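You operate a simulated robot arm through the tools that you are given. There is no shell and no other tool.

Carry out the task below with a simulated robot arm. There is one attempt and no reset: what you move stays moved.

## Task
Wind 1.00 m of tape on to the reel, then switch to Hold.
Fine: press Zero once before winding, switch to Free, crank till the counter reads 1.00 m.

It is judged by the outcome, as a careful person would: the job done as asked, and still so three seconds after it is handed in. It fails if anything else is knocked over, pushed out of place, dropped, spilled or broken.

## Robot
A 7-joint arm with a fingered hand, fixed in place. Base frame: the origin is at the foot of the arm, x ahead of it, y to its left, z up; the work surface is at about z = 0.8. Readings come in m, degrees, newtons and seconds.
With the tool pointing down near the work surface it reaches from about 0.2 to 0.8 m from the base axis. Its first joint turns from -166.0 to 166.0 degrees. Payload 4.9 kg.
The tool frame sits at the grasp point between the pads (the TCP): z along the fingers, y along the line on which they close. The tips reach 0.032 m beyond it. The gripper opens to 0.192 m. The gripper's body begins 0.089 m behind the TCP. The gripper is a hand of 3 fingers: y runs from the thumb to the fingers, the wrist lies at [0, 0, -0.267] in the tool frame.
Orientation is that of the tool frame in the base frame, as [roll, pitch, yaw] about the fixed x, y, z axes, in that order (R = Rz(yaw) Ry(pitch) Rx(roll)). With the fingers straight down and closing along the base's y, the tool's x points along the base's -x, its y along +y and its z along -z.

## Interface
- The arm moves only by the tool arm_command. Its argument "deltas" is a list of rows, each an object (a shift or turn left out is 0) with "delta_rot": the turn, a rotation vector about the tool's x, y, z in degrees, a list of three; "linear": the shift along the tool's x, y, z in m, a list of three. In form: [{"delta_rot": [ax, ay, az], "linear": [x, y, z]}, ...]. A call has 1 to 20 rows; each row is the pose to reach, as a shift and turn from the pose commanded when the call began, along the tool's axes at that moment. Rows are played at 5 a second. More than 0.05 m and 8.6 degrees between two rows, and nothing of the call is played. A pose out of reach is approached as far as the arm can. The call stops where the force on the tool passes 90 N (or 10 N more than at its start, if that is more) or the arm is blocked; 0.2 s more then pass. In this call time passes only in rows, and 0.2 s behind the last. It gives the time, the measured TCP pose, the force on the tool (base axes), the opening and the grip force at its end, in the units of the frame above (readings bear some noise), with the torque about the TCP (base axes, N m) and any sound that the robot's microphone picked up.
- Cameras (640 x 400 px; columns grow to the right, rows downward): "scene" is fixed at [0.2188, 0.6491, 1.4212]; the picture's right is [-0.69, -0.73, 0.00], its down [-0.57, 0.53, -0.63] and it looks along [0.46, -0.43, -0.78] (base axes); focal length 334 px, centre (320, 200). "wrist" rides on the gripper at [0.08, -0.046, -0.113] in the tool frame; the picture's right is [0.50, 0.87, 0.00], its down [-0.67, 0.39, -0.63] and it looks along [-0.55, 0.32, 0.78] (tool axes); focal length 226 px, centre (320, 200). There is no depth. A picture from a camera that has moved, and an enlarged one, comes with that camera's place and axes in the base frame and with its lens.
- snapshot(camera): a new picture of that camera. No time passes.
- curl_fingers(finger1, finger2, thumb_bend): sets how far each is bent, from 0 (flat) to 1 (curled in); at 0.3 the hand is open as for a grip, at 0.7 the pads meet at the TCP. One left out holds its place. A second passes; each finger stops where it meets its share of the squeeze, and holds until it gets a number again. It is the only way to open and close the hand. It gives what a move gives, with no picture; readings hold the bend of each and the force on the fingers (four entries, about 0 where the hand has none), thumb and palm.
- enlarge(camera, box): a new picture of the part [left, top, right, bottom] of that camera's present view, enlarged. No time passes.
- close_job(): hands the job in; it is judged then, once.

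Nothing tells you positions but the pictures and the camera data. Unless the task says otherwise, let go and move clear before handing in.

The tools are called after ">>>" as a command line: name --argument value ..., lists and objects as JSON in quotes. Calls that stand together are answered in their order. arm_command: Moves the arm, as the interface text tells. Its arguments: {"type":"object","properties":{"deltas":{"type":"array","items":{"type":"object","properties":{"delta_rot":{"type":"array","items":{"type":"number"}},"linear":{"type":"array","items":{"type":"number"}}}}}},"required":["deltas"]} The other tools are called the same way: curl_fingers (finger1, finger2, thumb_bend) moves the fingers one by one; snapshot (camera) takes a picture; enlarge (camera, box) takes an enlarged picture of a part of a camera's view; close_job () hands the job in.

At the start:

```text
time: 0.0
ee_pos: [0.3212, 0.3733, 1.0942]
tcp_rot: [-179.9, -0.1, -180.0]
contact_force: [-1.0, 0.3, -0.7]
moment: [0.0, -0.03, -0.01]
grip_width: 0.1918
finger_force: 0.0
shape: jaw
bend: [0.3, 0.3, 0.3]
finger forces: [0.0, 0.0, 0.1, 0.0, 0.1, 0.0]
```

scene: 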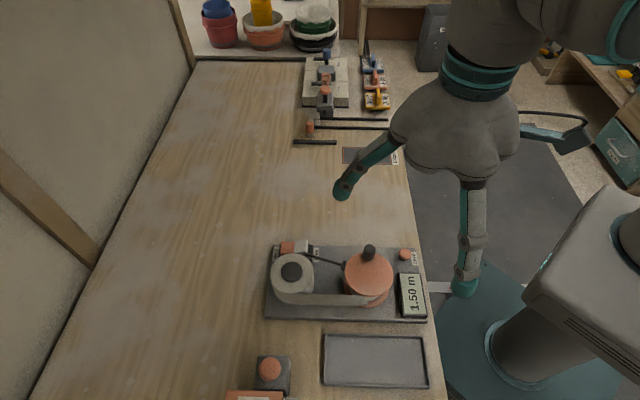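
wrist: 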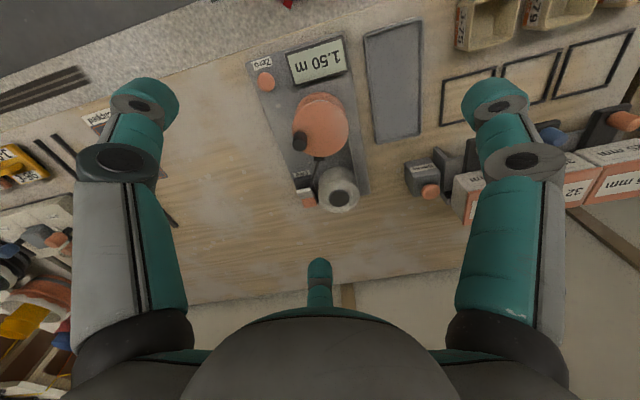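

I see a winding device with a display reading 1.50 m, an orange reel with a dark crank knob, a Zero button, and a switch beside the supply roll. I'll enlarge the views to locate things before I move.

>>> enlarge --camera "scene" --box '[250, 225, 450, 350]'

>>> enlarge --camera "wrist" --box '[230, 30, 390, 230]'

```text
3.20 times, centred on (350, 288) of scene
camera zoom: at [0.2188, 0.6491, 1.4212], right [-0.69, -0.73, 0.0], down [-0.57, 0.53, -0.63], along [0.46, -0.43, -0.78], focal length 1068 px, centre (224, -80)
```

zoom: 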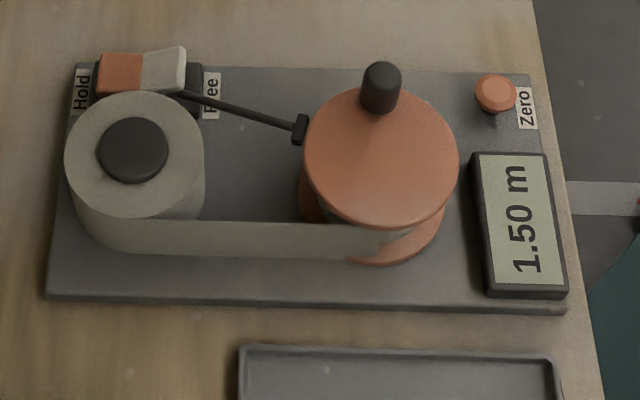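

```text
2.00 times, centred on (310, 130) of wrist
camera zoom: at [0.2417, 0.3262, 1.2064], right [-0.5, 0.87, 0.0], down [0.67, 0.39, 0.63], along [0.55, 0.32, -0.78], focal length 452 px, centre (340, 340)
```

zoom: 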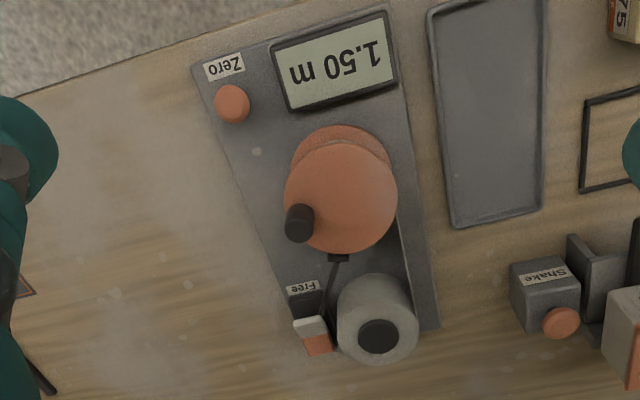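

The device is set at about 45° to the base axes. My triangulated positions are:
- **Zero button:** about (0.348, 0.295, 0.83)
- **Crank knob top:** about (0.383, 0.373, 0.90)
- **Reel axis:** about (0.360, 0.395), with its top at about 0.865
- **Rocker switch:** about (0.505, 0.450, 0.845), with the Free end toward the Zero button

Next I'll close the fingers in free air to see their shape.

>>> curl_fingers --finger1 0.7 --finger2 0.7 --thumb_bend 0.7

>>> snapshot --camera "scene"

>>> snapshot --camera "wrist"

```text
time: 1.0
ee_pos: [0.3202, 0.3725, 1.0952]
tcp_rot: [179.9, 0.0, 180.0]
contact_force: [-0.2, -0.3, -0.1]
moment: [-0.03, -0.01, -0.03]
grip_width: 0.0034
finger_force: 0.1
shape: fingers
bend: [0.69, 0.69, 0.7]
finger forces: [0.0, 0.0, 0.0, 0.1, 0.1, 0.0]
```

```text
taken
```

scene: 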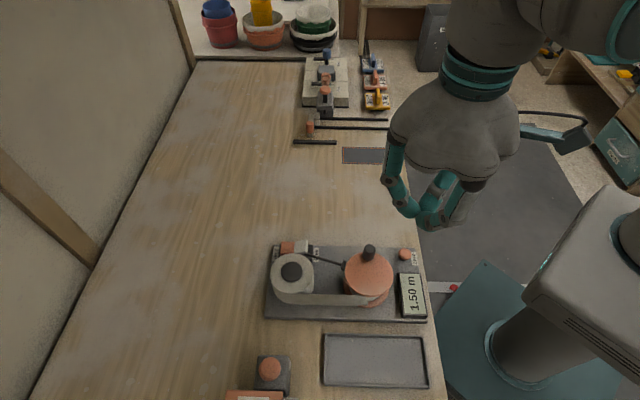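

```text
taken
camera wrist: at [0.2417, 0.3262, 1.2064], right [-0.5, 0.87, 0.0], down [0.67, 0.39, 0.63], along [0.55, 0.32, -0.78], focal length 226 px, centre (320, 200)
```

wrist: 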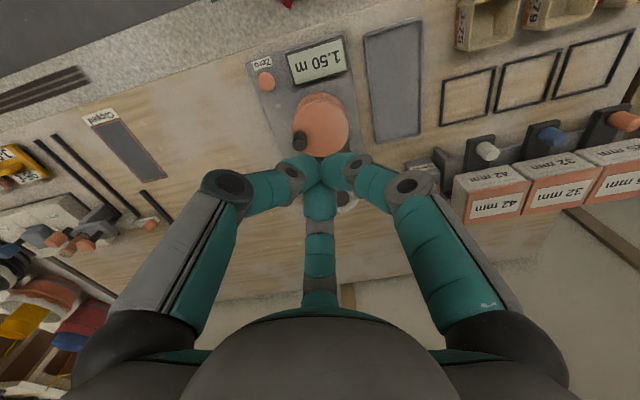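

The closed fingertips curl inward and meet near the TCP. I'll look closer at how far the lowest points sit below it.

>>> enlarge --camera "scene" --box '[360, 120, 520, 240]'

>>> enlarge --camera "wrist" --box '[190, 80, 450, 310]'

```text
3.33 times, centred on (440, 180) of scene
camera zoom: at [0.2188, 0.6491, 1.4212], right [-0.69, -0.73, 0.0], down [-0.57, 0.53, -0.63], along [0.46, -0.43, -0.78], focal length 1113 px, centre (-80, 267)
```

zoom: 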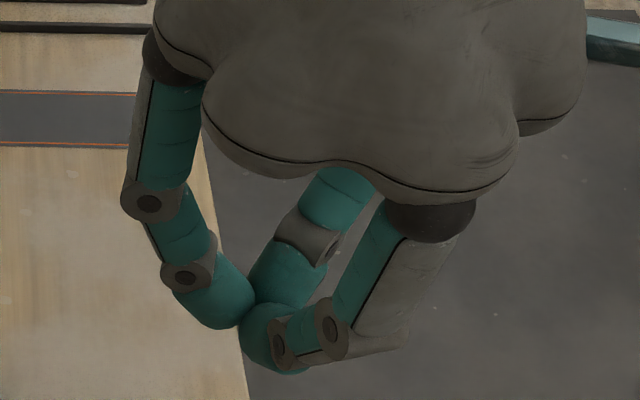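

```text
1.74 times, centred on (320, 195) of wrist
camera zoom: at [0.2417, 0.3262, 1.2064], right [-0.5, 0.87, 0.0], down [0.67, 0.39, 0.63], along [0.55, 0.32, -0.78], focal length 393 px, centre (320, 209)
```

zoom: 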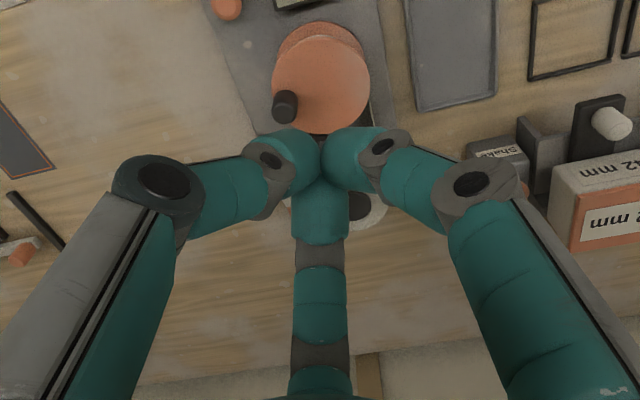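

The closed tips end roughly 0.03 m below the TCP, which makes a compact poking cluster. I'll move it above the Zero button first and check the alignment before pressing.

>>> arm_command --deltas '[{"linear": [-0.014, -0.038, 0]}, {"linear": [-0.028, -0.0775, 0]}, {"linear": [-0.028, -0.0775, 0.04]}, {"linear": [-0.028, -0.0775, 0.08]}, {"linear": [-0.028, -0.0775, 0.12]}, {"linear": [-0.028, -0.0775, 0.16]}, {"linear": [-0.028, -0.0775, 0.185]}, {"linear": [-0.028, -0.0775, 0.185]}]'

>>> enlarge --camera "scene" --box '[330, 175, 490, 295]'

>>> snapshot --camera "wrist"

```text
time: 2.8
ee_pos: [0.3486, 0.2952, 0.9084]
tcp_rot: [-180.0, 0.0, 180.0]
contact_force: [0.3, 0.4, 0.5]
moment: [0.03, 0.03, -0.03]
grip_width: 0.0034
finger_force: 0.0
shape: fingers
bend: [0.7, 0.69, 0.7]
finger forces: [0.0, 0.0, 0.0, 0.1, 0.0, 0.0]
```

```text
3.33 times, centred on (410, 235) of scene
camera zoom: at [0.2188, 0.6491, 1.4212], right [-0.69, -0.73, 0.0], down [-0.57, 0.53, -0.63], along [0.46, -0.43, -0.78], focal length 1113 px, centre (20, 83)
```

zoom: 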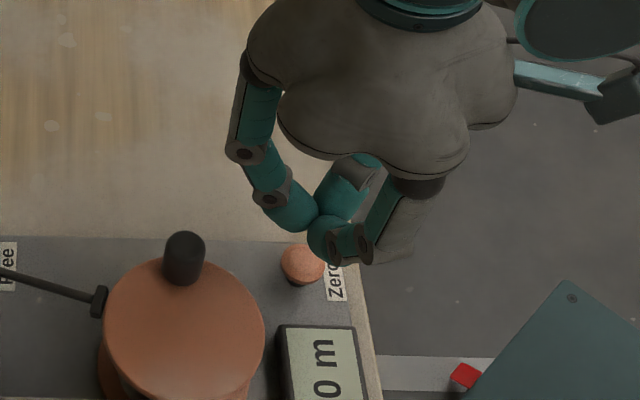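

```text
taken
camera wrist: at [0.2699, 0.249, 1.0204], right [-0.5, 0.87, 0.0], down [0.67, 0.39, 0.63], along [0.55, 0.32, -0.78], focal length 226 px, centre (320, 200)
```

wrist: 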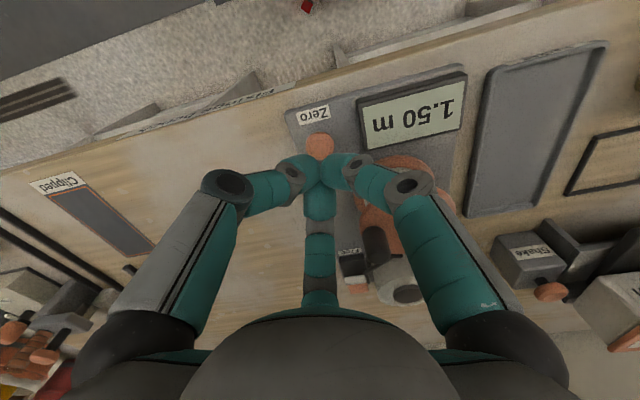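

The tips are lined up over the Zero button in both views. Now I'll descend close to the button.

>>> arm_command --deltas '[{"linear": [0, 0, 0.015]}, {"linear": [0, 0, 0.03]}, {"linear": [0, 0, 0.036]}]'

>>> enlarge --camera "scene" --box '[370, 200, 450, 320]'

```text
time: 3.6
ee_pos: [0.3504, 0.2937, 0.8731]
tcp_rot: [180.0, 0.0, 180.0]
contact_force: [0.2, 0.5, 0.4]
moment: [-0.01, 0.01, 0.01]
grip_width: 0.0034
finger_force: 0.1
shape: fingers
bend: [0.7, 0.69, 0.7]
finger forces: [0.1, 0.0, 0.1, 0.0, 0.1, 0.1]
```

```text
3.33 times, centred on (410, 260) of scene
camera zoom: at [0.2188, 0.6491, 1.4212], right [-0.69, -0.73, 0.0], down [-0.57, 0.53, -0.63], along [0.46, -0.43, -0.78], focal length 1113 px, centre (20, 0)
```

zoom: 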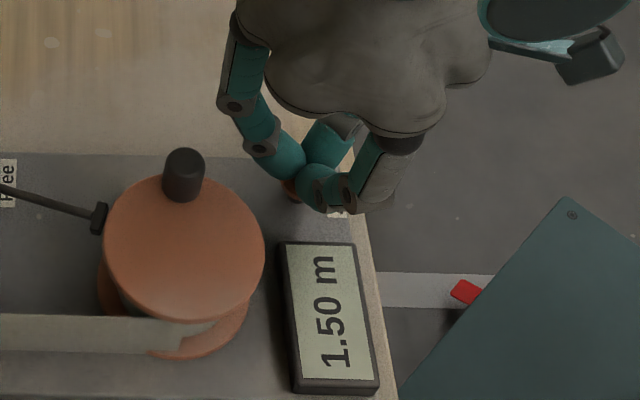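

The fingertips are just above the button with no contact yet, so I'll continue down in small steps.

>>> arm_command --deltas '[{"linear": [0, 0, 0.003]}, {"linear": [0, 0, 0.006]}]'

```text
time: 4.2
ee_pos: [0.3497, 0.2945, 0.8664]
tcp_rot: [-180.0, 0.0, -179.9]
contact_force: [0.1, 0.1, 2.2]
moment: [0.01, 0.02, 0.01]
grip_width: 0.0033
finger_force: 1.3
shape: fingers
bend: [0.7, 0.7, 0.7]
finger forces: [1.9, 1.6, 0.0, 0.0, 0.0, 0.1]
```

Contact has begun at about 2 N. I'll press a little further.

>>> arm_command --deltas '[{"linear": [0, 0, 0.002]}]'

>>> enlarge --camera "scene" --box '[370, 200, 450, 320]'

```text
time: 4.6
ee_pos: [0.3497, 0.2944, 0.866]
tcp_rot: [-180.0, -0.1, 180.0]
contact_force: [0.4, 0.3, 3.0]
moment: [0.02, -0.02, -0.01]
grip_width: 0.0034
finger_force: 1.8
shape: fingers
bend: [0.7, 0.7, 0.7]
finger forces: [2.0, 2.2, 0.0, 0.0, 0.0, 0.0]
```

```text
3.33 times, centred on (410, 260) of scene
camera zoom: at [0.2188, 0.6491, 1.4212], right [-0.69, -0.73, 0.0], down [-0.57, 0.53, -0.63], along [0.46, -0.43, -0.78], focal length 1113 px, centre (20, 0)
```

zoom: 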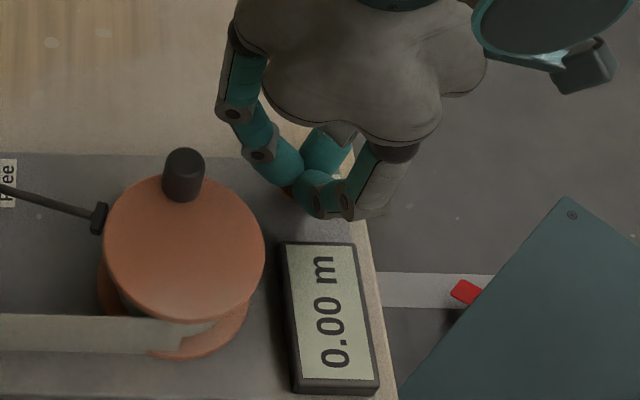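

The counter reads 0.00 after a single press. Now I'll lift straight up, then move toward the rocker's Free end while turning the hand 45° so no finger points at the supply roll.

>>> arm_command --deltas '[{"linear": [0, 0, -0.03]}, {"linear": [0, 0, -0.07]}, {"linear": [0, 0, -0.11]}, {"linear": [-0.024, 0.024, -0.11], "delta_rot": [0, 0, -7.5]}, {"linear": [-0.048, 0.048, -0.11], "delta_rot": [0, 0, -15]}, {"linear": [-0.072, 0.072, -0.11], "delta_rot": [0, 0, -22.5]}, {"linear": [-0.096, 0.096, -0.11], "delta_rot": [0, 0, -30]}, {"linear": [-0.12, 0.12, -0.11], "delta_rot": [0, 0, -37.5]}, {"linear": [-0.1445, 0.1425, -0.11], "delta_rot": [0, 0, -45]}, {"linear": [-0.1445, 0.1425, -0.11], "delta_rot": [0, 0, -45]}]'

>>> enlarge --camera "scene" --box '[220, 160, 440, 320]'

>>> snapshot --camera "wrist"

```text
time: 6.8
ee_pos: [0.4938, 0.4381, 0.975]
tcp_rot: [180.0, 0.0, -134.9]
contact_force: [-0.1, -0.1, -1.0]
moment: [-0.01, -0.03, 0.01]
grip_width: 0.0035
finger_force: 0.0
shape: fingers
bend: [0.7, 0.7, 0.7]
finger forces: [0.0, 0.0, 0.1, 0.1, 0.1, 0.0]
```

```text
2.50 times, centred on (330, 240) of scene
camera zoom: at [0.2188, 0.6491, 1.4212], right [-0.69, -0.73, 0.0], down [-0.57, 0.53, -0.63], along [0.46, -0.43, -0.78], focal length 835 px, centre (295, 100)
```

zoom: 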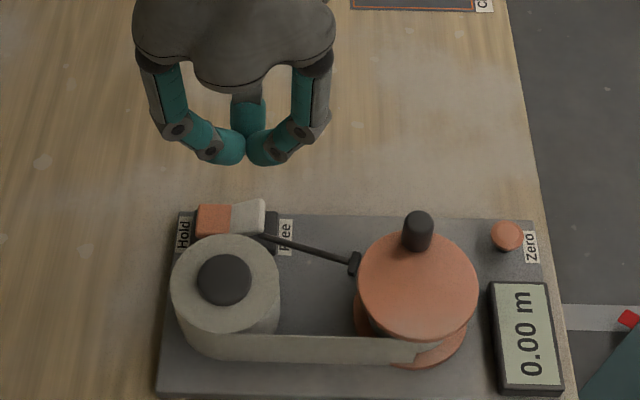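

```text
taken
camera wrist: at [0.4708, 0.3494, 1.0873], right [-0.97, 0.26, 0.0], down [0.2, 0.75, 0.63], along [0.16, 0.61, -0.78], focal length 226 px, centre (320, 200)
```

wrist: 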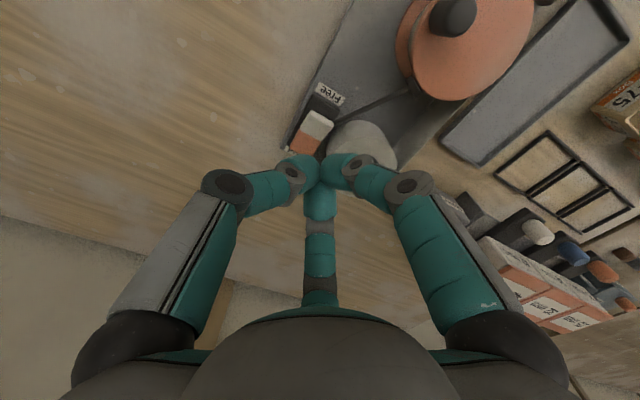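

The rocker's white Free end stands raised. I'll zoom the wrist view to fix its position.

>>> enlarge --camera "wrist" --box '[260, 70, 380, 170]'

>>> enlarge --camera "scene" --box '[260, 215, 340, 265]'

```text
4.00 times, centred on (320, 120) of wrist
camera zoom: at [0.4708, 0.3494, 1.0873], right [-0.97, 0.26, 0.0], down [0.2, 0.75, 0.63], along [0.16, 0.61, -0.78], focal length 904 px, centre (320, 520)
```

zoom: 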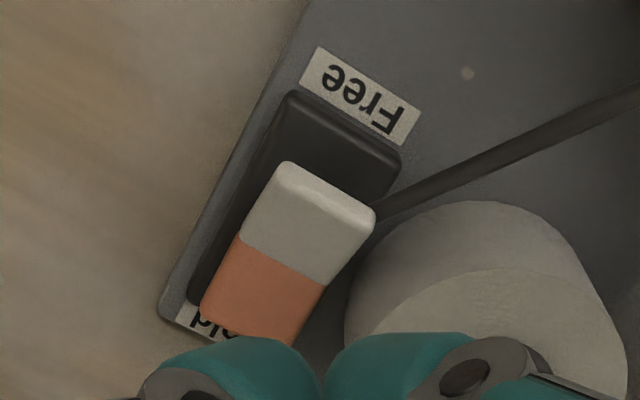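

```text
8.00 times, centred on (300, 240) of scene
camera zoom: at [0.2188, 0.6491, 1.4212], right [-0.69, -0.73, 0.0], down [-0.57, 0.53, -0.63], along [0.46, -0.43, -0.78], focal length 2671 px, centre (480, -120)
```

zoom: 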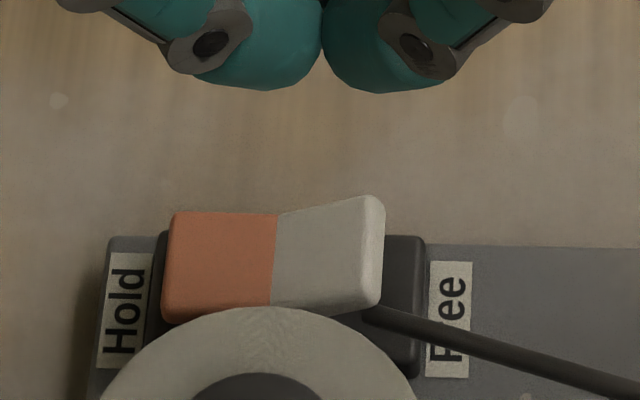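

The rocker's Free end edge is near (0.492, 0.432, 0.842). I'll shift slightly so both fingertips land on the white half, clear of the roll, and descend to just above it.

>>> arm_command --deltas '[{"linear": [-0.0055, -0.006, 0.0]}, {"linear": [-0.0055, -0.006, 0.03]}, {"linear": [-0.0055, -0.006, 0.06]}, {"linear": [-0.0055, -0.006, 0.085]}, {"linear": [-0.0055, -0.006, 0.085]}]'

>>> enlarge --camera "scene" --box '[240, 190, 360, 280]'

>>> enlarge --camera "wrist" --box '[240, 80, 400, 200]'

```text
time: 8.0
ee_pos: [0.5029, 0.4371, 0.8886]
tcp_rot: [-180.0, 0.0, -135.0]
contact_force: [-0.1, 0.5, 0.7]
moment: [-0.02, 0.01, -0.04]
grip_width: 0.0033
finger_force: 0.0
shape: fingers
bend: [0.7, 0.7, 0.7]
finger forces: [0.0, 0.1, 0.1, 0.0, 0.0, 0.0]
```

```text
4.44 times, centred on (300, 235) of scene
camera zoom: at [0.2188, 0.6491, 1.4212], right [-0.69, -0.73, 0.0], down [-0.57, 0.53, -0.63], along [0.46, -0.43, -0.78], focal length 1484 px, centre (409, 44)
```

zoom: 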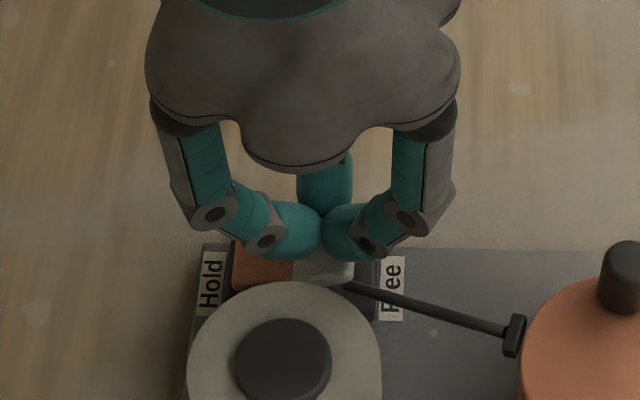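

```text
3.33 times, centred on (320, 140) of wrist
camera zoom: at [0.4783, 0.3481, 1.0016], right [-0.97, 0.26, 0.0], down [0.2, 0.75, 0.63], along [0.16, 0.61, -0.78], focal length 754 px, centre (320, 400)
```

zoom: 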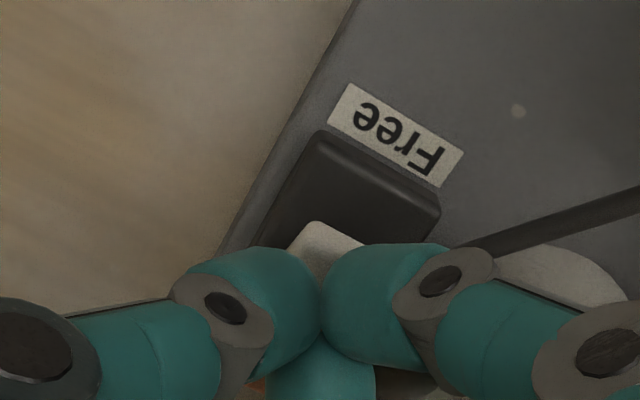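

The fingertips straddle the white half. I'll nudge 3 mm toward the Free end and continue down in small steps.

>>> arm_command --deltas '[{"linear": [0.003, 0, 0.004]}, {"linear": [0.003, 0, 0.009]}, {"linear": [0.003, 0, 0.012]}]'

>>> enlarge --camera "scene" --box '[240, 190, 360, 280]'

```text
time: 8.8
ee_pos: [0.4988, 0.4336, 0.8774]
tcp_rot: [180.0, 0.0, -134.9]
contact_force: [-0.5, -0.6, 0.7]
moment: [-0.04, -0.01, 0.02]
grip_width: 0.0031
finger_force: 0.0
shape: fingers
bend: [0.7, 0.7, 0.7]
finger forces: [0.0, 0.1, 0.1, 0.0, 0.0, 0.0]
```

```text
4.44 times, centred on (300, 235) of scene
camera zoom: at [0.2188, 0.6491, 1.4212], right [-0.69, -0.73, 0.0], down [-0.57, 0.53, -0.63], along [0.46, -0.43, -0.78], focal length 1484 px, centre (409, 44)
```

zoom: 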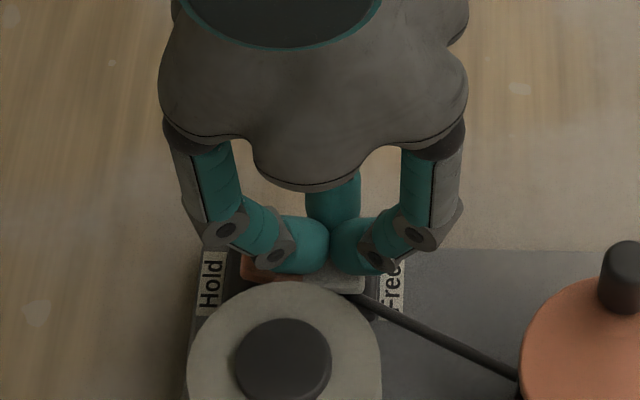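

The brake rod appears to have swung, so the rocker may already have toggled. I'll zoom in before pressing further.

>>> enlarge --camera "scene" --box '[260, 220, 440, 320]'

>>> enlarge --camera "wrist" --box '[240, 20, 440, 200]'

```text
3.56 times, centred on (350, 270) of scene
camera zoom: at [0.2188, 0.6491, 1.4212], right [-0.69, -0.73, 0.0], down [-0.57, 0.53, -0.63], along [0.46, -0.43, -0.78], focal length 1187 px, centre (213, -49)
```

zoom: 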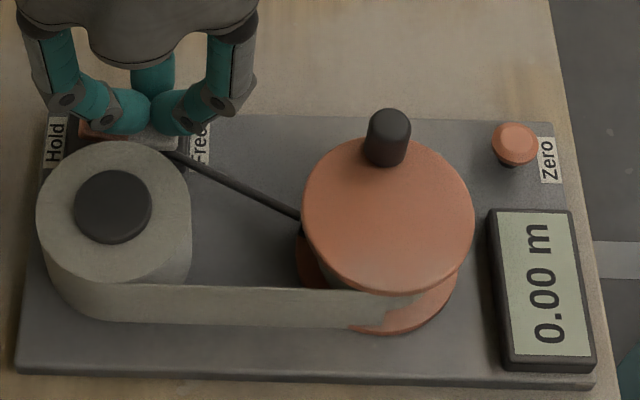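

```text
2.22 times, centred on (340, 110) of wrist
camera zoom: at [0.476, 0.3458, 0.9899], right [-0.97, 0.26, 0.0], down [0.2, 0.75, 0.63], along [0.16, 0.61, -0.78], focal length 502 px, centre (276, 400)
```

zoom: 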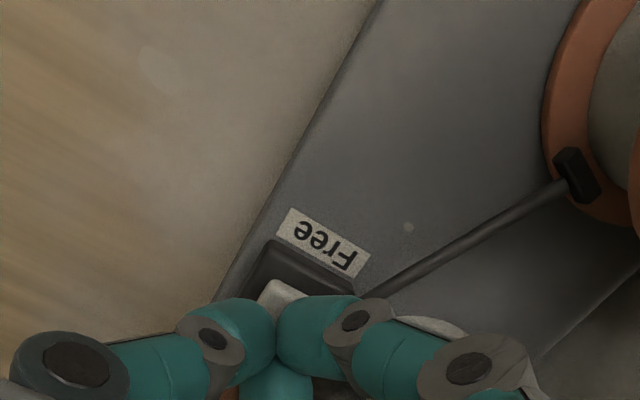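

The brake pad dropped from the flange rim to between the flanges, so the rocker has moved. I'll press a touch more to be sure it is fully over.

>>> arm_command --deltas '[{"linear": [0, 0, 0.002]}]'

```text
time: 9.2
ee_pos: [0.4988, 0.4357, 0.8757]
tcp_rot: [-180.0, 0.0, -134.9]
contact_force: [-0.2, -0.1, -0.7]
moment: [0.0, 0.0, 0.0]
grip_width: 0.0035
finger_force: 0.1
shape: fingers
bend: [0.7, 0.7, 0.7]
finger forces: [0.0, 0.0, 0.0, 0.2, 0.0, 0.1]
```

There is no contact force, so the rocker has snapped over. I'll lift up and look.

>>> arm_command --deltas '[{"linear": [0, 0, -0.03]}, {"linear": [0, 0, -0.07]}, {"linear": [0, 0, -0.1]}, {"linear": [0, 0, -0.1]}]'

>>> enlarge --camera "scene" --box '[260, 215, 440, 325]'

>>> enlarge --camera "wrist" --box '[250, 0, 570, 200]'

```text
time: 10.2
ee_pos: [0.5015, 0.4361, 0.9769]
tcp_rot: [179.9, -0.1, -135.0]
contact_force: [-0.4, -0.9, 0.7]
moment: [0.0, -0.01, 0.03]
grip_width: 0.0033
finger_force: 0.1
shape: fingers
bend: [0.7, 0.7, 0.7]
finger forces: [0.1, 0.1, 0.0, 0.1, 0.0, 0.1]
```

```text
3.56 times, centred on (350, 270) of scene
camera zoom: at [0.2188, 0.6491, 1.4212], right [-0.69, -0.73, 0.0], down [-0.57, 0.53, -0.63], along [0.46, -0.43, -0.78], focal length 1187 px, centre (213, -49)
```

zoom: 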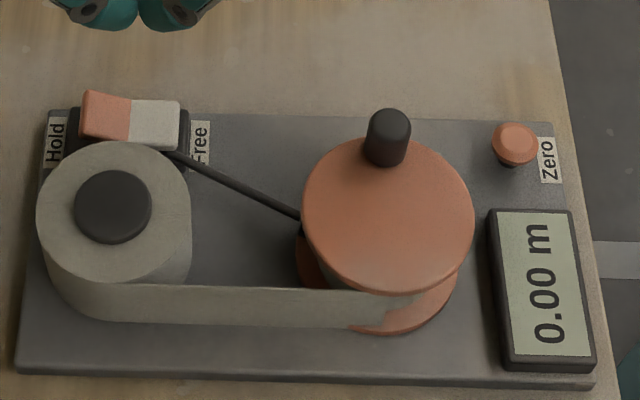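

```text
2.00 times, centred on (410, 100) of wrist
camera zoom: at [0.4776, 0.3464, 1.0886], right [-0.97, 0.26, 0.0], down [0.2, 0.75, 0.63], along [0.16, 0.61, -0.78], focal length 452 px, centre (140, 400)
```

zoom: 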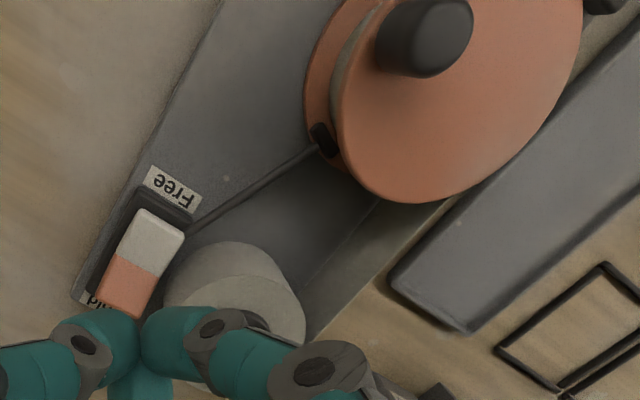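

The white Free side is now flat and the orange Hold side is raised, so the switch is on Free. Next I'll zoom on the crank knob to plan the grip.

>>> enlarge --camera "scene" --box '[340, 235, 400, 275]'

>>> enlarge --camera "wrist" --box '[400, 0, 500, 60]'

```text
10.00 times, centred on (370, 255) of scene
camera zoom: at [0.2188, 0.6491, 1.4212], right [-0.69, -0.73, 0.0], down [-0.57, 0.53, -0.63], along [0.46, -0.43, -0.78], focal length 3338 px, centre (-180, -350)
```

zoom: 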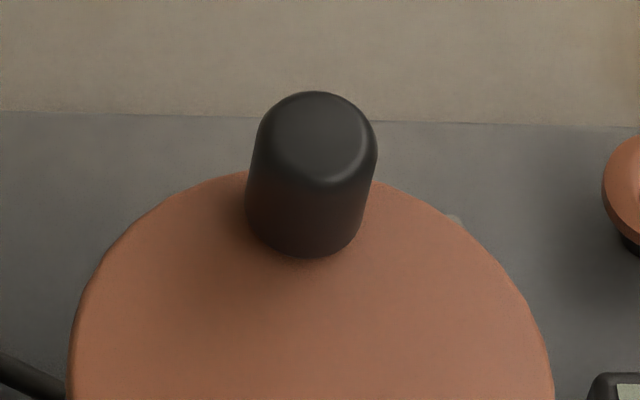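

```text
6.40 times, centred on (450, 30) of wrist
camera zoom: at [0.4776, 0.3464, 1.0886], right [-0.97, 0.26, 0.0], down [0.2, 0.75, 0.63], along [0.16, 0.61, -0.78], focal length 1447 px, centre (-512, 1288)
```

zoom: 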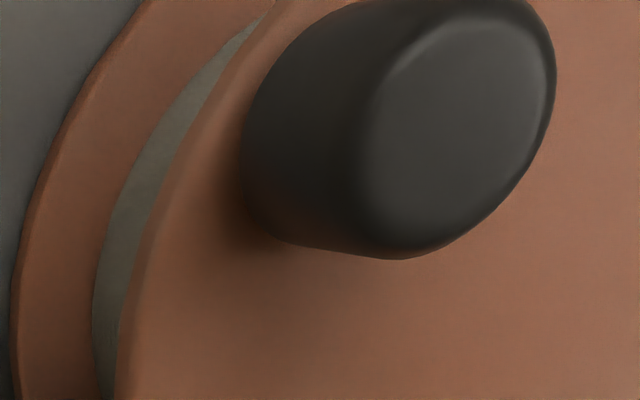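

The knob's top centre is at about (0.3825, 0.3735, 0.899), with diameter about 0.024 and the flange top near 0.866. I'll move above it with clearance, then half-open the fingers.

>>> arm_command --deltas '[{"linear": [0.042, 0.013, 0]}, {"linear": [0.084, 0.026, 0]}, {"linear": [0.1263, 0.0392, 0]}, {"linear": [0.1263, 0.0392, 0]}]'

>>> curl_fingers --finger1 0.55 --finger2 0.55 --thumb_bend 0.55

>>> enlarge --camera "scene" --box '[260, 170, 460, 320]'

>>> snapshot --camera "wrist"

```text
time: 11.2
ee_pos: [0.3844, 0.374, 0.976]
tcp_rot: [-180.0, 0.0, -135.0]
contact_force: [0.3, 0.1, 0.2]
moment: [-0.02, 0.01, 0.01]
grip_width: 0.0035
finger_force: 0.0
shape: fingers
bend: [0.7, 0.7, 0.7]
finger forces: [0.1, 0.0, 0.0, 0.0, 0.1, 0.0]
```

```text
time: 12.2
ee_pos: [0.3846, 0.3745, 0.9772]
tcp_rot: [-179.9, 0.0, -135.0]
contact_force: [0.3, 0.2, 0.1]
moment: [0.04, -0.01, 0.0]
grip_width: 0.0621
finger_force: 0.0
shape: fingers
bend: [0.55, 0.55, 0.55]
finger forces: [0.0, 0.0, 0.0, 0.0, 0.0, 0.0]
```

```text
2.67 times, centred on (360, 245) of scene
camera zoom: at [0.2188, 0.6491, 1.4212], right [-0.69, -0.73, 0.0], down [-0.57, 0.53, -0.63], along [0.46, -0.43, -0.78], focal length 890 px, centre (213, 80)
```

zoom: 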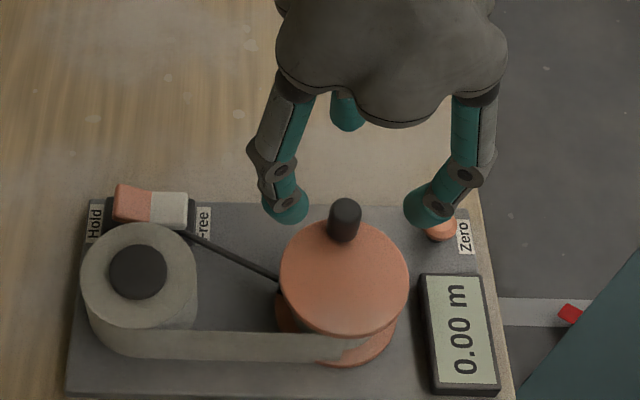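

```text
taken
camera wrist: at [0.3605, 0.2849, 1.0893], right [-0.97, 0.26, 0.0], down [0.2, 0.75, 0.63], along [0.16, 0.61, -0.78], focal length 226 px, centre (320, 200)
```

wrist: 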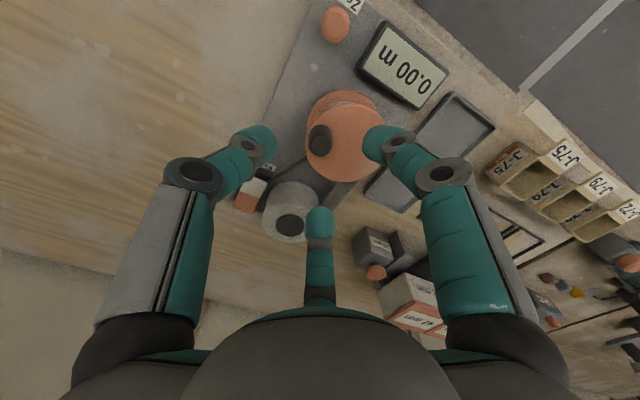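

The knob sits within the half-open fingers. I'll trim by about 2.5 mm, lower the fingers around it, and stop above the flange.

>>> arm_command --deltas '[{"linear": [0.0025, 0, 0.02]}, {"linear": [0.0025, 0, 0.045]}, {"linear": [0.0025, 0, 0.06]}, {"linear": [0.0025, 0, 0.067]}, {"linear": [0.0025, 0, 0.067]}]'

>>> enlarge --camera "scene" --box '[310, 200, 430, 300]'

>>> enlarge --camera "wrist" --box '[240, 80, 400, 220]'

```text
time: 13.4
ee_pos: [0.3816, 0.3743, 0.9145]
tcp_rot: [-179.9, 0.5, -135.0]
contact_force: [-3.8, -3.2, 42.5]
moment: [-0.16, 1.89, 0.13]
grip_width: 0.0638
finger_force: 21.0
shape: fingers
bend: [0.53, 0.55, 0.55]
finger forces: [36.6, 6.2, 0.1, 0.0, 0.1, 0.0]
```

```text
4.00 times, centred on (370, 250) of scene
camera zoom: at [0.2188, 0.6491, 1.4212], right [-0.69, -0.73, 0.0], down [-0.57, 0.53, -0.63], along [0.46, -0.43, -0.78], focal length 1335 px, centre (120, 0)
```

zoom: 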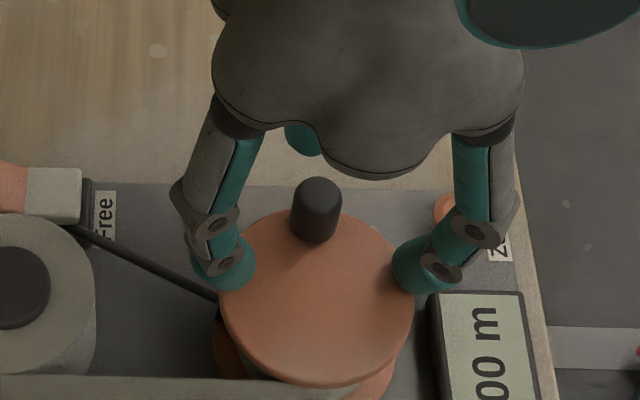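

```text
2.86 times, centred on (320, 150) of wrist
camera zoom: at [0.3578, 0.2837, 1.0255], right [-0.97, 0.26, 0.0], down [0.2, 0.74, 0.64], along [0.17, 0.62, -0.77], focal length 646 px, centre (320, 343)
```

zoom: 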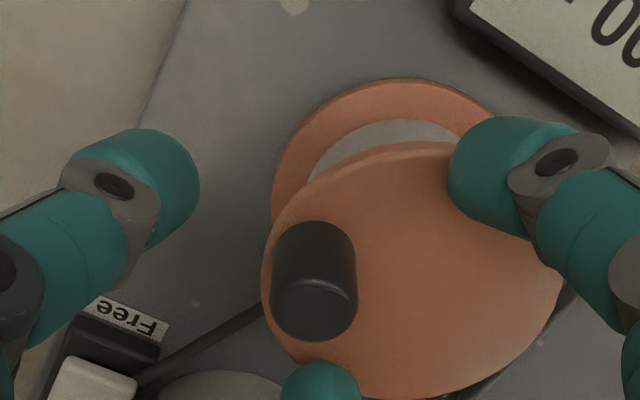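

Contact: the half-open fingertip touched the flange, since the tips reach deeper when open than when closed. I'll back up right away.

>>> arm_command --deltas '[{"linear": [0, 0, -0.01]}, {"linear": [0, 0, -0.018]}, {"linear": [0, 0, -0.018]}]'

>>> curl_fingers --finger1 0.62 --finger2 0.62 --thumb_bend 0.62

>>> enlarge --camera "scene" --box '[260, 200, 440, 320]'

>>> enlarge --camera "wrist" --box '[240, 80, 400, 220]'

```text
time: 14.2
ee_pos: [0.3796, 0.3719, 0.9263]
tcp_rot: [180.0, -0.1, -134.9]
contact_force: [0.0, 0.6, 0.0]
moment: [0.0, 0.01, 0.0]
grip_width: 0.0629
finger_force: 0.0
shape: fingers
bend: [0.55, 0.55, 0.55]
finger forces: [0.1, 0.1, 0.1, 0.0, 0.1, 0.1]
```

```text
time: 15.2
ee_pos: [0.3797, 0.3724, 0.9273]
tcp_rot: [180.0, 0.0, -135.0]
contact_force: [0.3, 0.5, -0.6]
moment: [0.0, 0.0, 0.0]
grip_width: 0.0342
finger_force: 0.1
shape: fingers
bend: [0.62, 0.62, 0.62]
finger forces: [0.0, 0.1, 0.0, 0.0, 0.1, 0.0]
```

```text
3.33 times, centred on (350, 260) of scene
camera zoom: at [0.2188, 0.6491, 1.4212], right [-0.69, -0.73, 0.0], down [-0.57, 0.53, -0.63], along [0.46, -0.43, -0.78], focal length 1113 px, centre (220, 0)
```

zoom: 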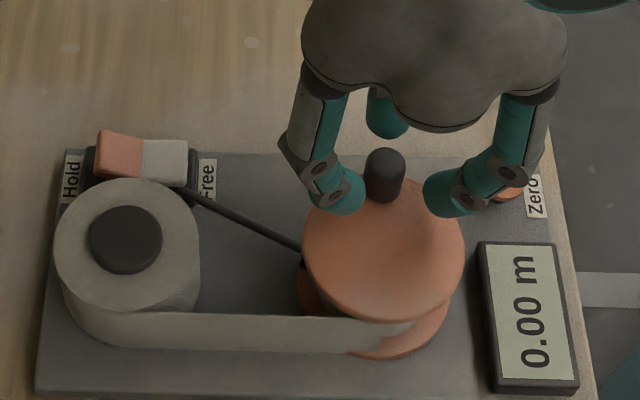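

```text
2.86 times, centred on (320, 150) of wrist
camera zoom: at [0.3568, 0.2827, 1.0397], right [-0.97, 0.26, 0.0], down [0.2, 0.75, 0.63], along [0.16, 0.61, -0.78], focal length 646 px, centre (320, 343)
```

zoom: 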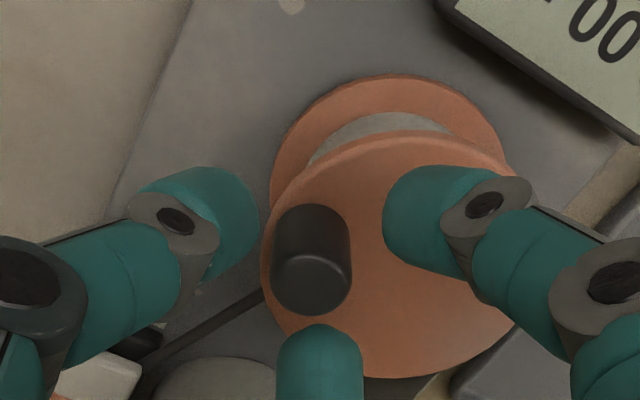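

Nothing was disturbed: the counter still reads 0.00 and the reel is in place. I'll trim the centring and lower a bit, watching the force.

>>> arm_command --deltas '[{"linear": [-0.0012, -0.0012, 0.004]}, {"linear": [-0.0012, -0.0012, 0.008]}, {"linear": [-0.0012, -0.0012, 0.012]}]'

>>> enlarge --camera "scene" --box '[310, 200, 430, 300]'

>>> enlarge --camera "wrist" --box '[240, 80, 400, 220]'

```text
time: 16.0
ee_pos: [0.3828, 0.3724, 0.9135]
tcp_rot: [179.9, 0.0, -135.0]
contact_force: [0.1, 0.3, -0.4]
moment: [0.01, 0.01, 0.02]
grip_width: 0.0342
finger_force: 0.0
shape: fingers
bend: [0.62, 0.62, 0.62]
finger forces: [0.1, 0.0, 0.0, 0.0, 0.0, 0.1]
```

```text
4.00 times, centred on (370, 250) of scene
camera zoom: at [0.2188, 0.6491, 1.4212], right [-0.69, -0.73, 0.0], down [-0.57, 0.53, -0.63], along [0.46, -0.43, -0.78], focal length 1335 px, centre (120, 0)
```

zoom: 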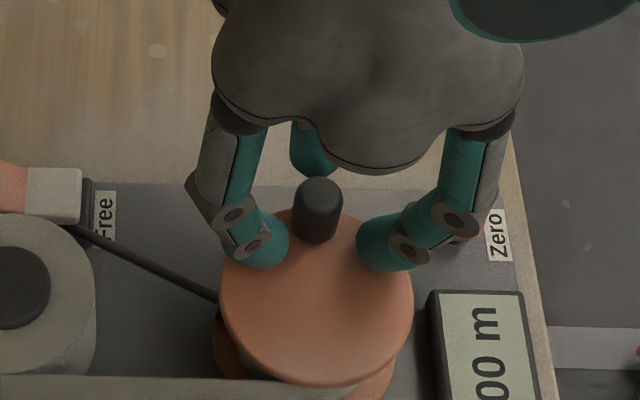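

```text
2.86 times, centred on (320, 150) of wrist
camera zoom: at [0.3589, 0.2827, 1.0271], right [-0.97, 0.26, 0.0], down [0.2, 0.75, 0.63], along [0.16, 0.61, -0.78], focal length 646 px, centre (320, 343)
```

zoom: 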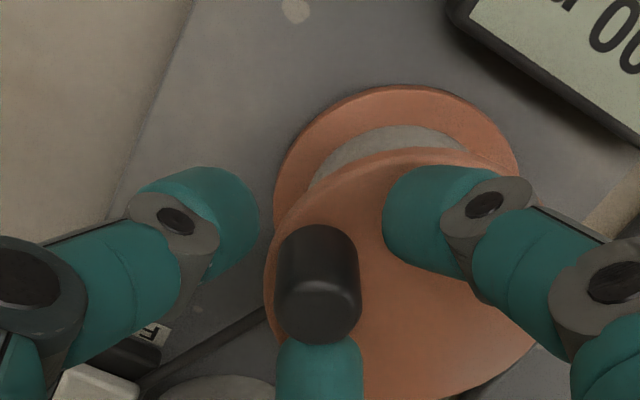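

The hand is centred over the knob, so I'll close the fingers around it gradually.

>>> curl_fingers --finger1 0.66 --finger2 0.66 --thumb_bend 0.66

>>> enlarge --camera "scene" --box '[310, 200, 430, 300]'

>>> enlarge --camera "wrist" --box '[240, 80, 400, 220]'

```text
time: 17.0
ee_pos: [0.3817, 0.372, 0.9149]
tcp_rot: [-180.0, 0.0, -135.1]
contact_force: [0.6, 1.7, -0.9]
moment: [0.03, 0.04, 0.01]
grip_width: 0.0187
finger_force: 0.4
shape: fingers
bend: [0.66, 0.65, 0.66]
finger forces: [0.4, 0.8, 0.0, 0.0, 0.4, 0.1]
```

```text
4.00 times, centred on (370, 250) of scene
camera zoom: at [0.2188, 0.6491, 1.4212], right [-0.69, -0.73, 0.0], down [-0.57, 0.53, -0.63], along [0.46, -0.43, -0.78], focal length 1335 px, centre (120, 0)
```

zoom: 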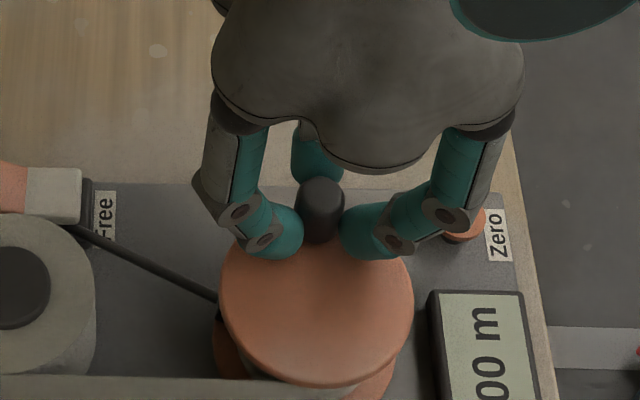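

```text
2.86 times, centred on (320, 150) of wrist
camera zoom: at [0.3589, 0.2828, 1.0273], right [-0.97, 0.26, 0.0], down [0.2, 0.75, 0.63], along [0.16, 0.61, -0.78], focal length 646 px, centre (320, 343)
```

zoom: 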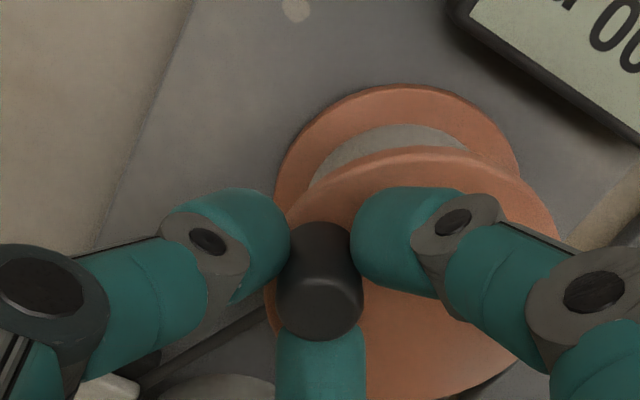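

All three fingertips touch the knob lightly, well above the flange. The tape enters the reel on the far side from the knob, so winding on is counter-clockwise seen from above. I'll try a 30° arc to check direction and force.

>>> arm_command --deltas '[{"linear": [-0.0033, 0.0002, 0.001]}, {"linear": [-0.0067, 0.0007, 0.002]}, {"linear": [-0.0099, 0.0016, 0.002]}, {"linear": [-0.013, 0.0028, 0.002]}, {"linear": [-0.016, 0.0043, 0.002]}]'

>>> enlarge --camera "scene" --box '[270, 200, 450, 320]'

>>> enlarge --camera "wrist" --box '[240, 80, 400, 220]'

```text
time: 18.2
ee_pos: [0.3912, 0.3855, 0.9124]
tcp_rot: [180.0, 0.0, -135.0]
contact_force: [0.0, -0.8, 1.1]
moment: [-0.01, -0.01, 0.01]
grip_width: 0.0191
finger_force: 1.8
shape: fingers
bend: [0.66, 0.65, 0.66]
finger forces: [0.4, 0.7, 0.0, 0.0, 1.2, 0.0]
```

```text
3.33 times, centred on (360, 260) of scene
camera zoom: at [0.2188, 0.6491, 1.4212], right [-0.69, -0.73, 0.0], down [-0.57, 0.53, -0.63], along [0.46, -0.43, -0.78], focal length 1113 px, centre (187, 0)
```

zoom: 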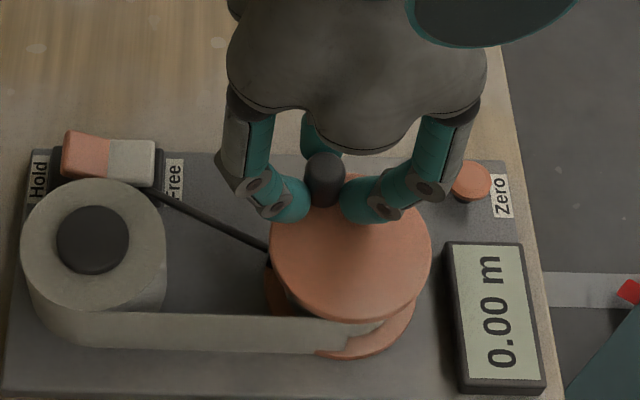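

```text
2.86 times, centred on (320, 150) of wrist
camera zoom: at [0.3674, 0.297, 1.0254], right [-0.97, 0.26, 0.0], down [0.2, 0.75, 0.63], along [0.16, 0.61, -0.78], focal length 646 px, centre (320, 343)
```

zoom: 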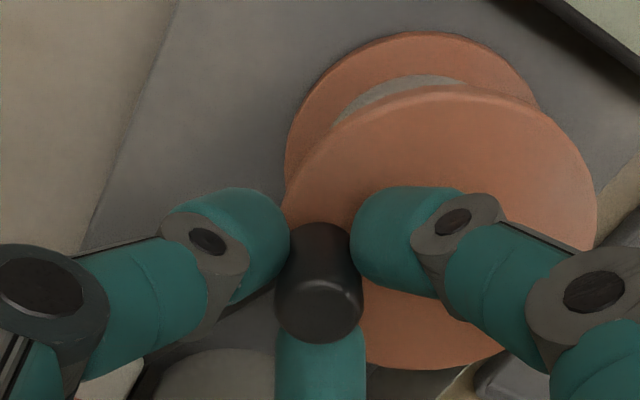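

The knob follows smoothly with tiny forces. I'll continue to 90° and check the counter.

>>> arm_command --deltas '[{"linear": [-0.0046, 0.0032, 0]}, {"linear": [-0.0085, 0.0071, 0]}, {"linear": [-0.0117, 0.0117, 0]}, {"linear": [-0.0141, 0.0168, 0]}, {"linear": [-0.0155, 0.0221, 0]}, {"linear": [-0.016, 0.0277, 0]}]'

>>> enlarge --camera "scene" --box '[270, 200, 450, 320]'

>>> snapshot --camera "wrist"

```text
time: 19.6
ee_pos: [0.3821, 0.4182, 0.9128]
tcp_rot: [180.0, 0.0, -135.0]
contact_force: [1.3, 0.9, 0.4]
moment: [0.03, -0.09, -0.02]
grip_width: 0.0189
finger_force: 1.6
shape: fingers
bend: [0.66, 0.65, 0.66]
finger forces: [0.1, 1.8, 0.0, 0.1, 0.6, 0.1]
```

```text
3.33 times, centred on (360, 260) of scene
camera zoom: at [0.2188, 0.6491, 1.4212], right [-0.69, -0.73, 0.0], down [-0.57, 0.53, -0.63], along [0.46, -0.43, -0.78], focal length 1113 px, centre (187, 0)
```

zoom: 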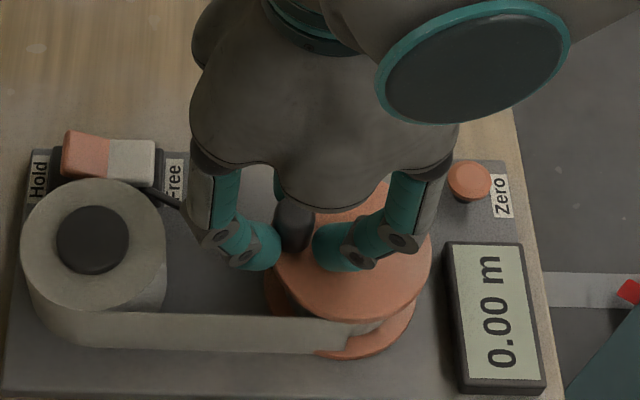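

```text
taken
camera wrist: at [0.3587, 0.3276, 1.0253], right [-0.97, 0.26, 0.0], down [0.2, 0.75, 0.63], along [0.16, 0.61, -0.78], focal length 226 px, centre (320, 200)
```

wrist: 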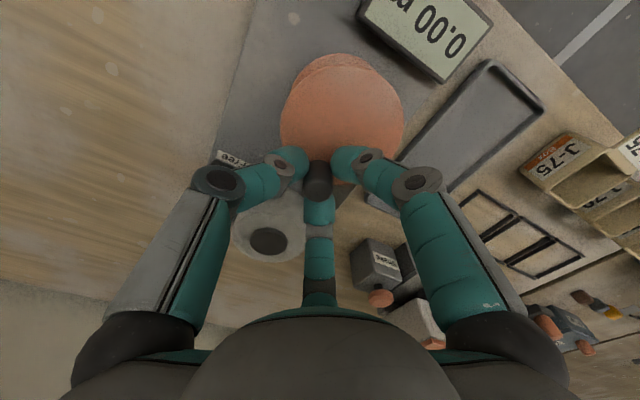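

The knob has gone 90° but the counter still shows 0.00, perhaps because it steps coarsely or there is slack. I'll go on to 180° and check again.

>>> arm_command --deltas '[{"linear": [0.0011, 0.0083, 0]}, {"linear": [0.0043, 0.016, 0]}, {"linear": [0.0094, 0.0226, 0]}, {"linear": [0.016, 0.0277, 0]}, {"linear": [0.0237, 0.0309, 0]}, {"linear": [0.032, 0.032, 0]}]'

>>> enlarge --camera "scene" --box '[270, 200, 450, 320]'

>>> snapshot --camera "wrist"

```text
time: 21.0
ee_pos: [0.3366, 0.4165, 0.9132]
tcp_rot: [-180.0, 0.0, -135.0]
contact_force: [-0.2, 0.8, 0.6]
moment: [0.0, -0.03, 0.0]
grip_width: 0.0184
finger_force: 0.8
shape: fingers
bend: [0.66, 0.65, 0.66]
finger forces: [0.5, 1.0, 0.0, 0.1, 0.4, 0.0]
```

```text
3.33 times, centred on (360, 260) of scene
camera zoom: at [0.2188, 0.6491, 1.4212], right [-0.69, -0.73, 0.0], down [-0.57, 0.53, -0.63], along [0.46, -0.43, -0.78], focal length 1113 px, centre (187, 0)
```

zoom: 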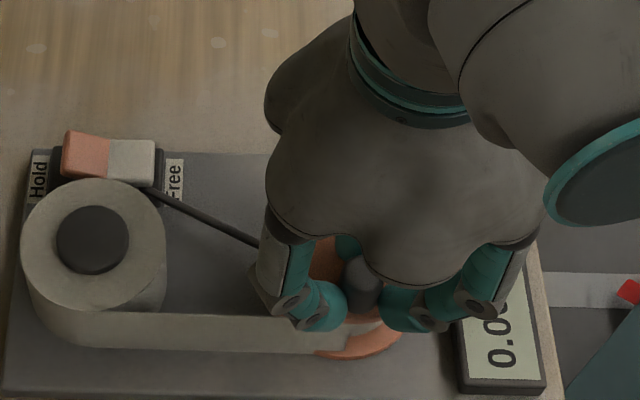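

```text
taken
camera wrist: at [0.3137, 0.3275, 1.0255], right [-0.97, 0.26, 0.0], down [0.2, 0.75, 0.63], along [0.16, 0.61, -0.78], focal length 226 px, centre (320, 200)
```

wrist: 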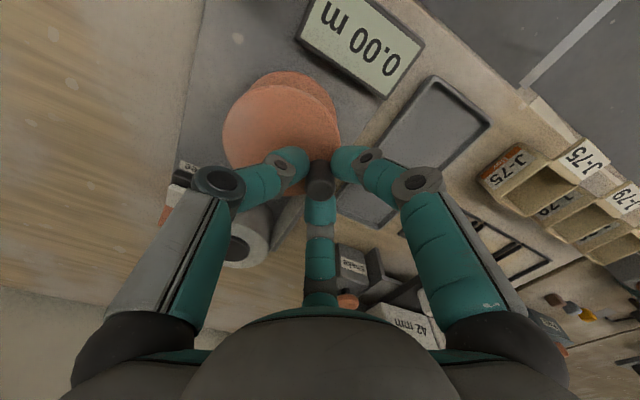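

The knob has gone half a turn and the counter still reads 0.00. Before going further I'll look closely at the tape where it meets the reel, and at the brake pad.

>>> enlarge --camera "scene" --box '[270, 260, 400, 320]'

>>> enlarge --camera "wrist" --box '[210, 50, 370, 170]'

```text
4.92 times, centred on (335, 290) of scene
camera zoom: at [0.2188, 0.6491, 1.4212], right [-0.69, -0.73, 0.0], down [-0.57, 0.53, -0.63], along [0.46, -0.43, -0.78], focal length 1644 px, centre (246, -243)
```

zoom: 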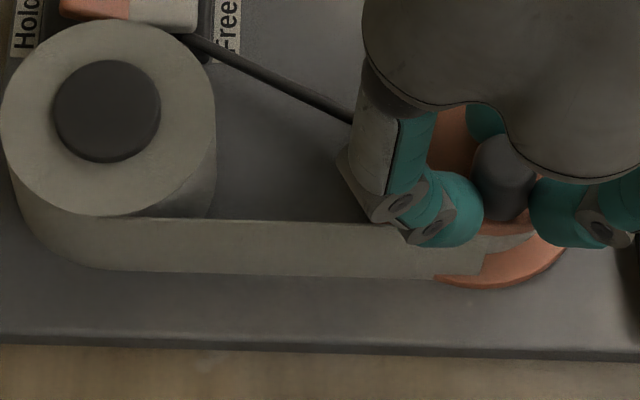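

```text
3.33 times, centred on (290, 110) of wrist
camera zoom: at [0.3137, 0.3275, 1.0255], right [-0.97, 0.26, 0.0], down [0.2, 0.75, 0.63], along [0.16, 0.61, -0.78], focal length 754 px, centre (420, 500)
```

zoom: 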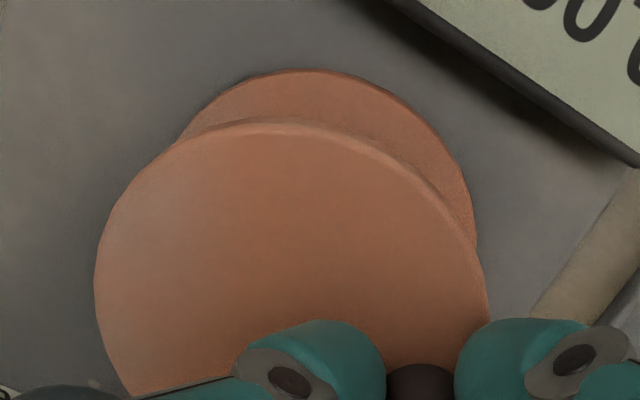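

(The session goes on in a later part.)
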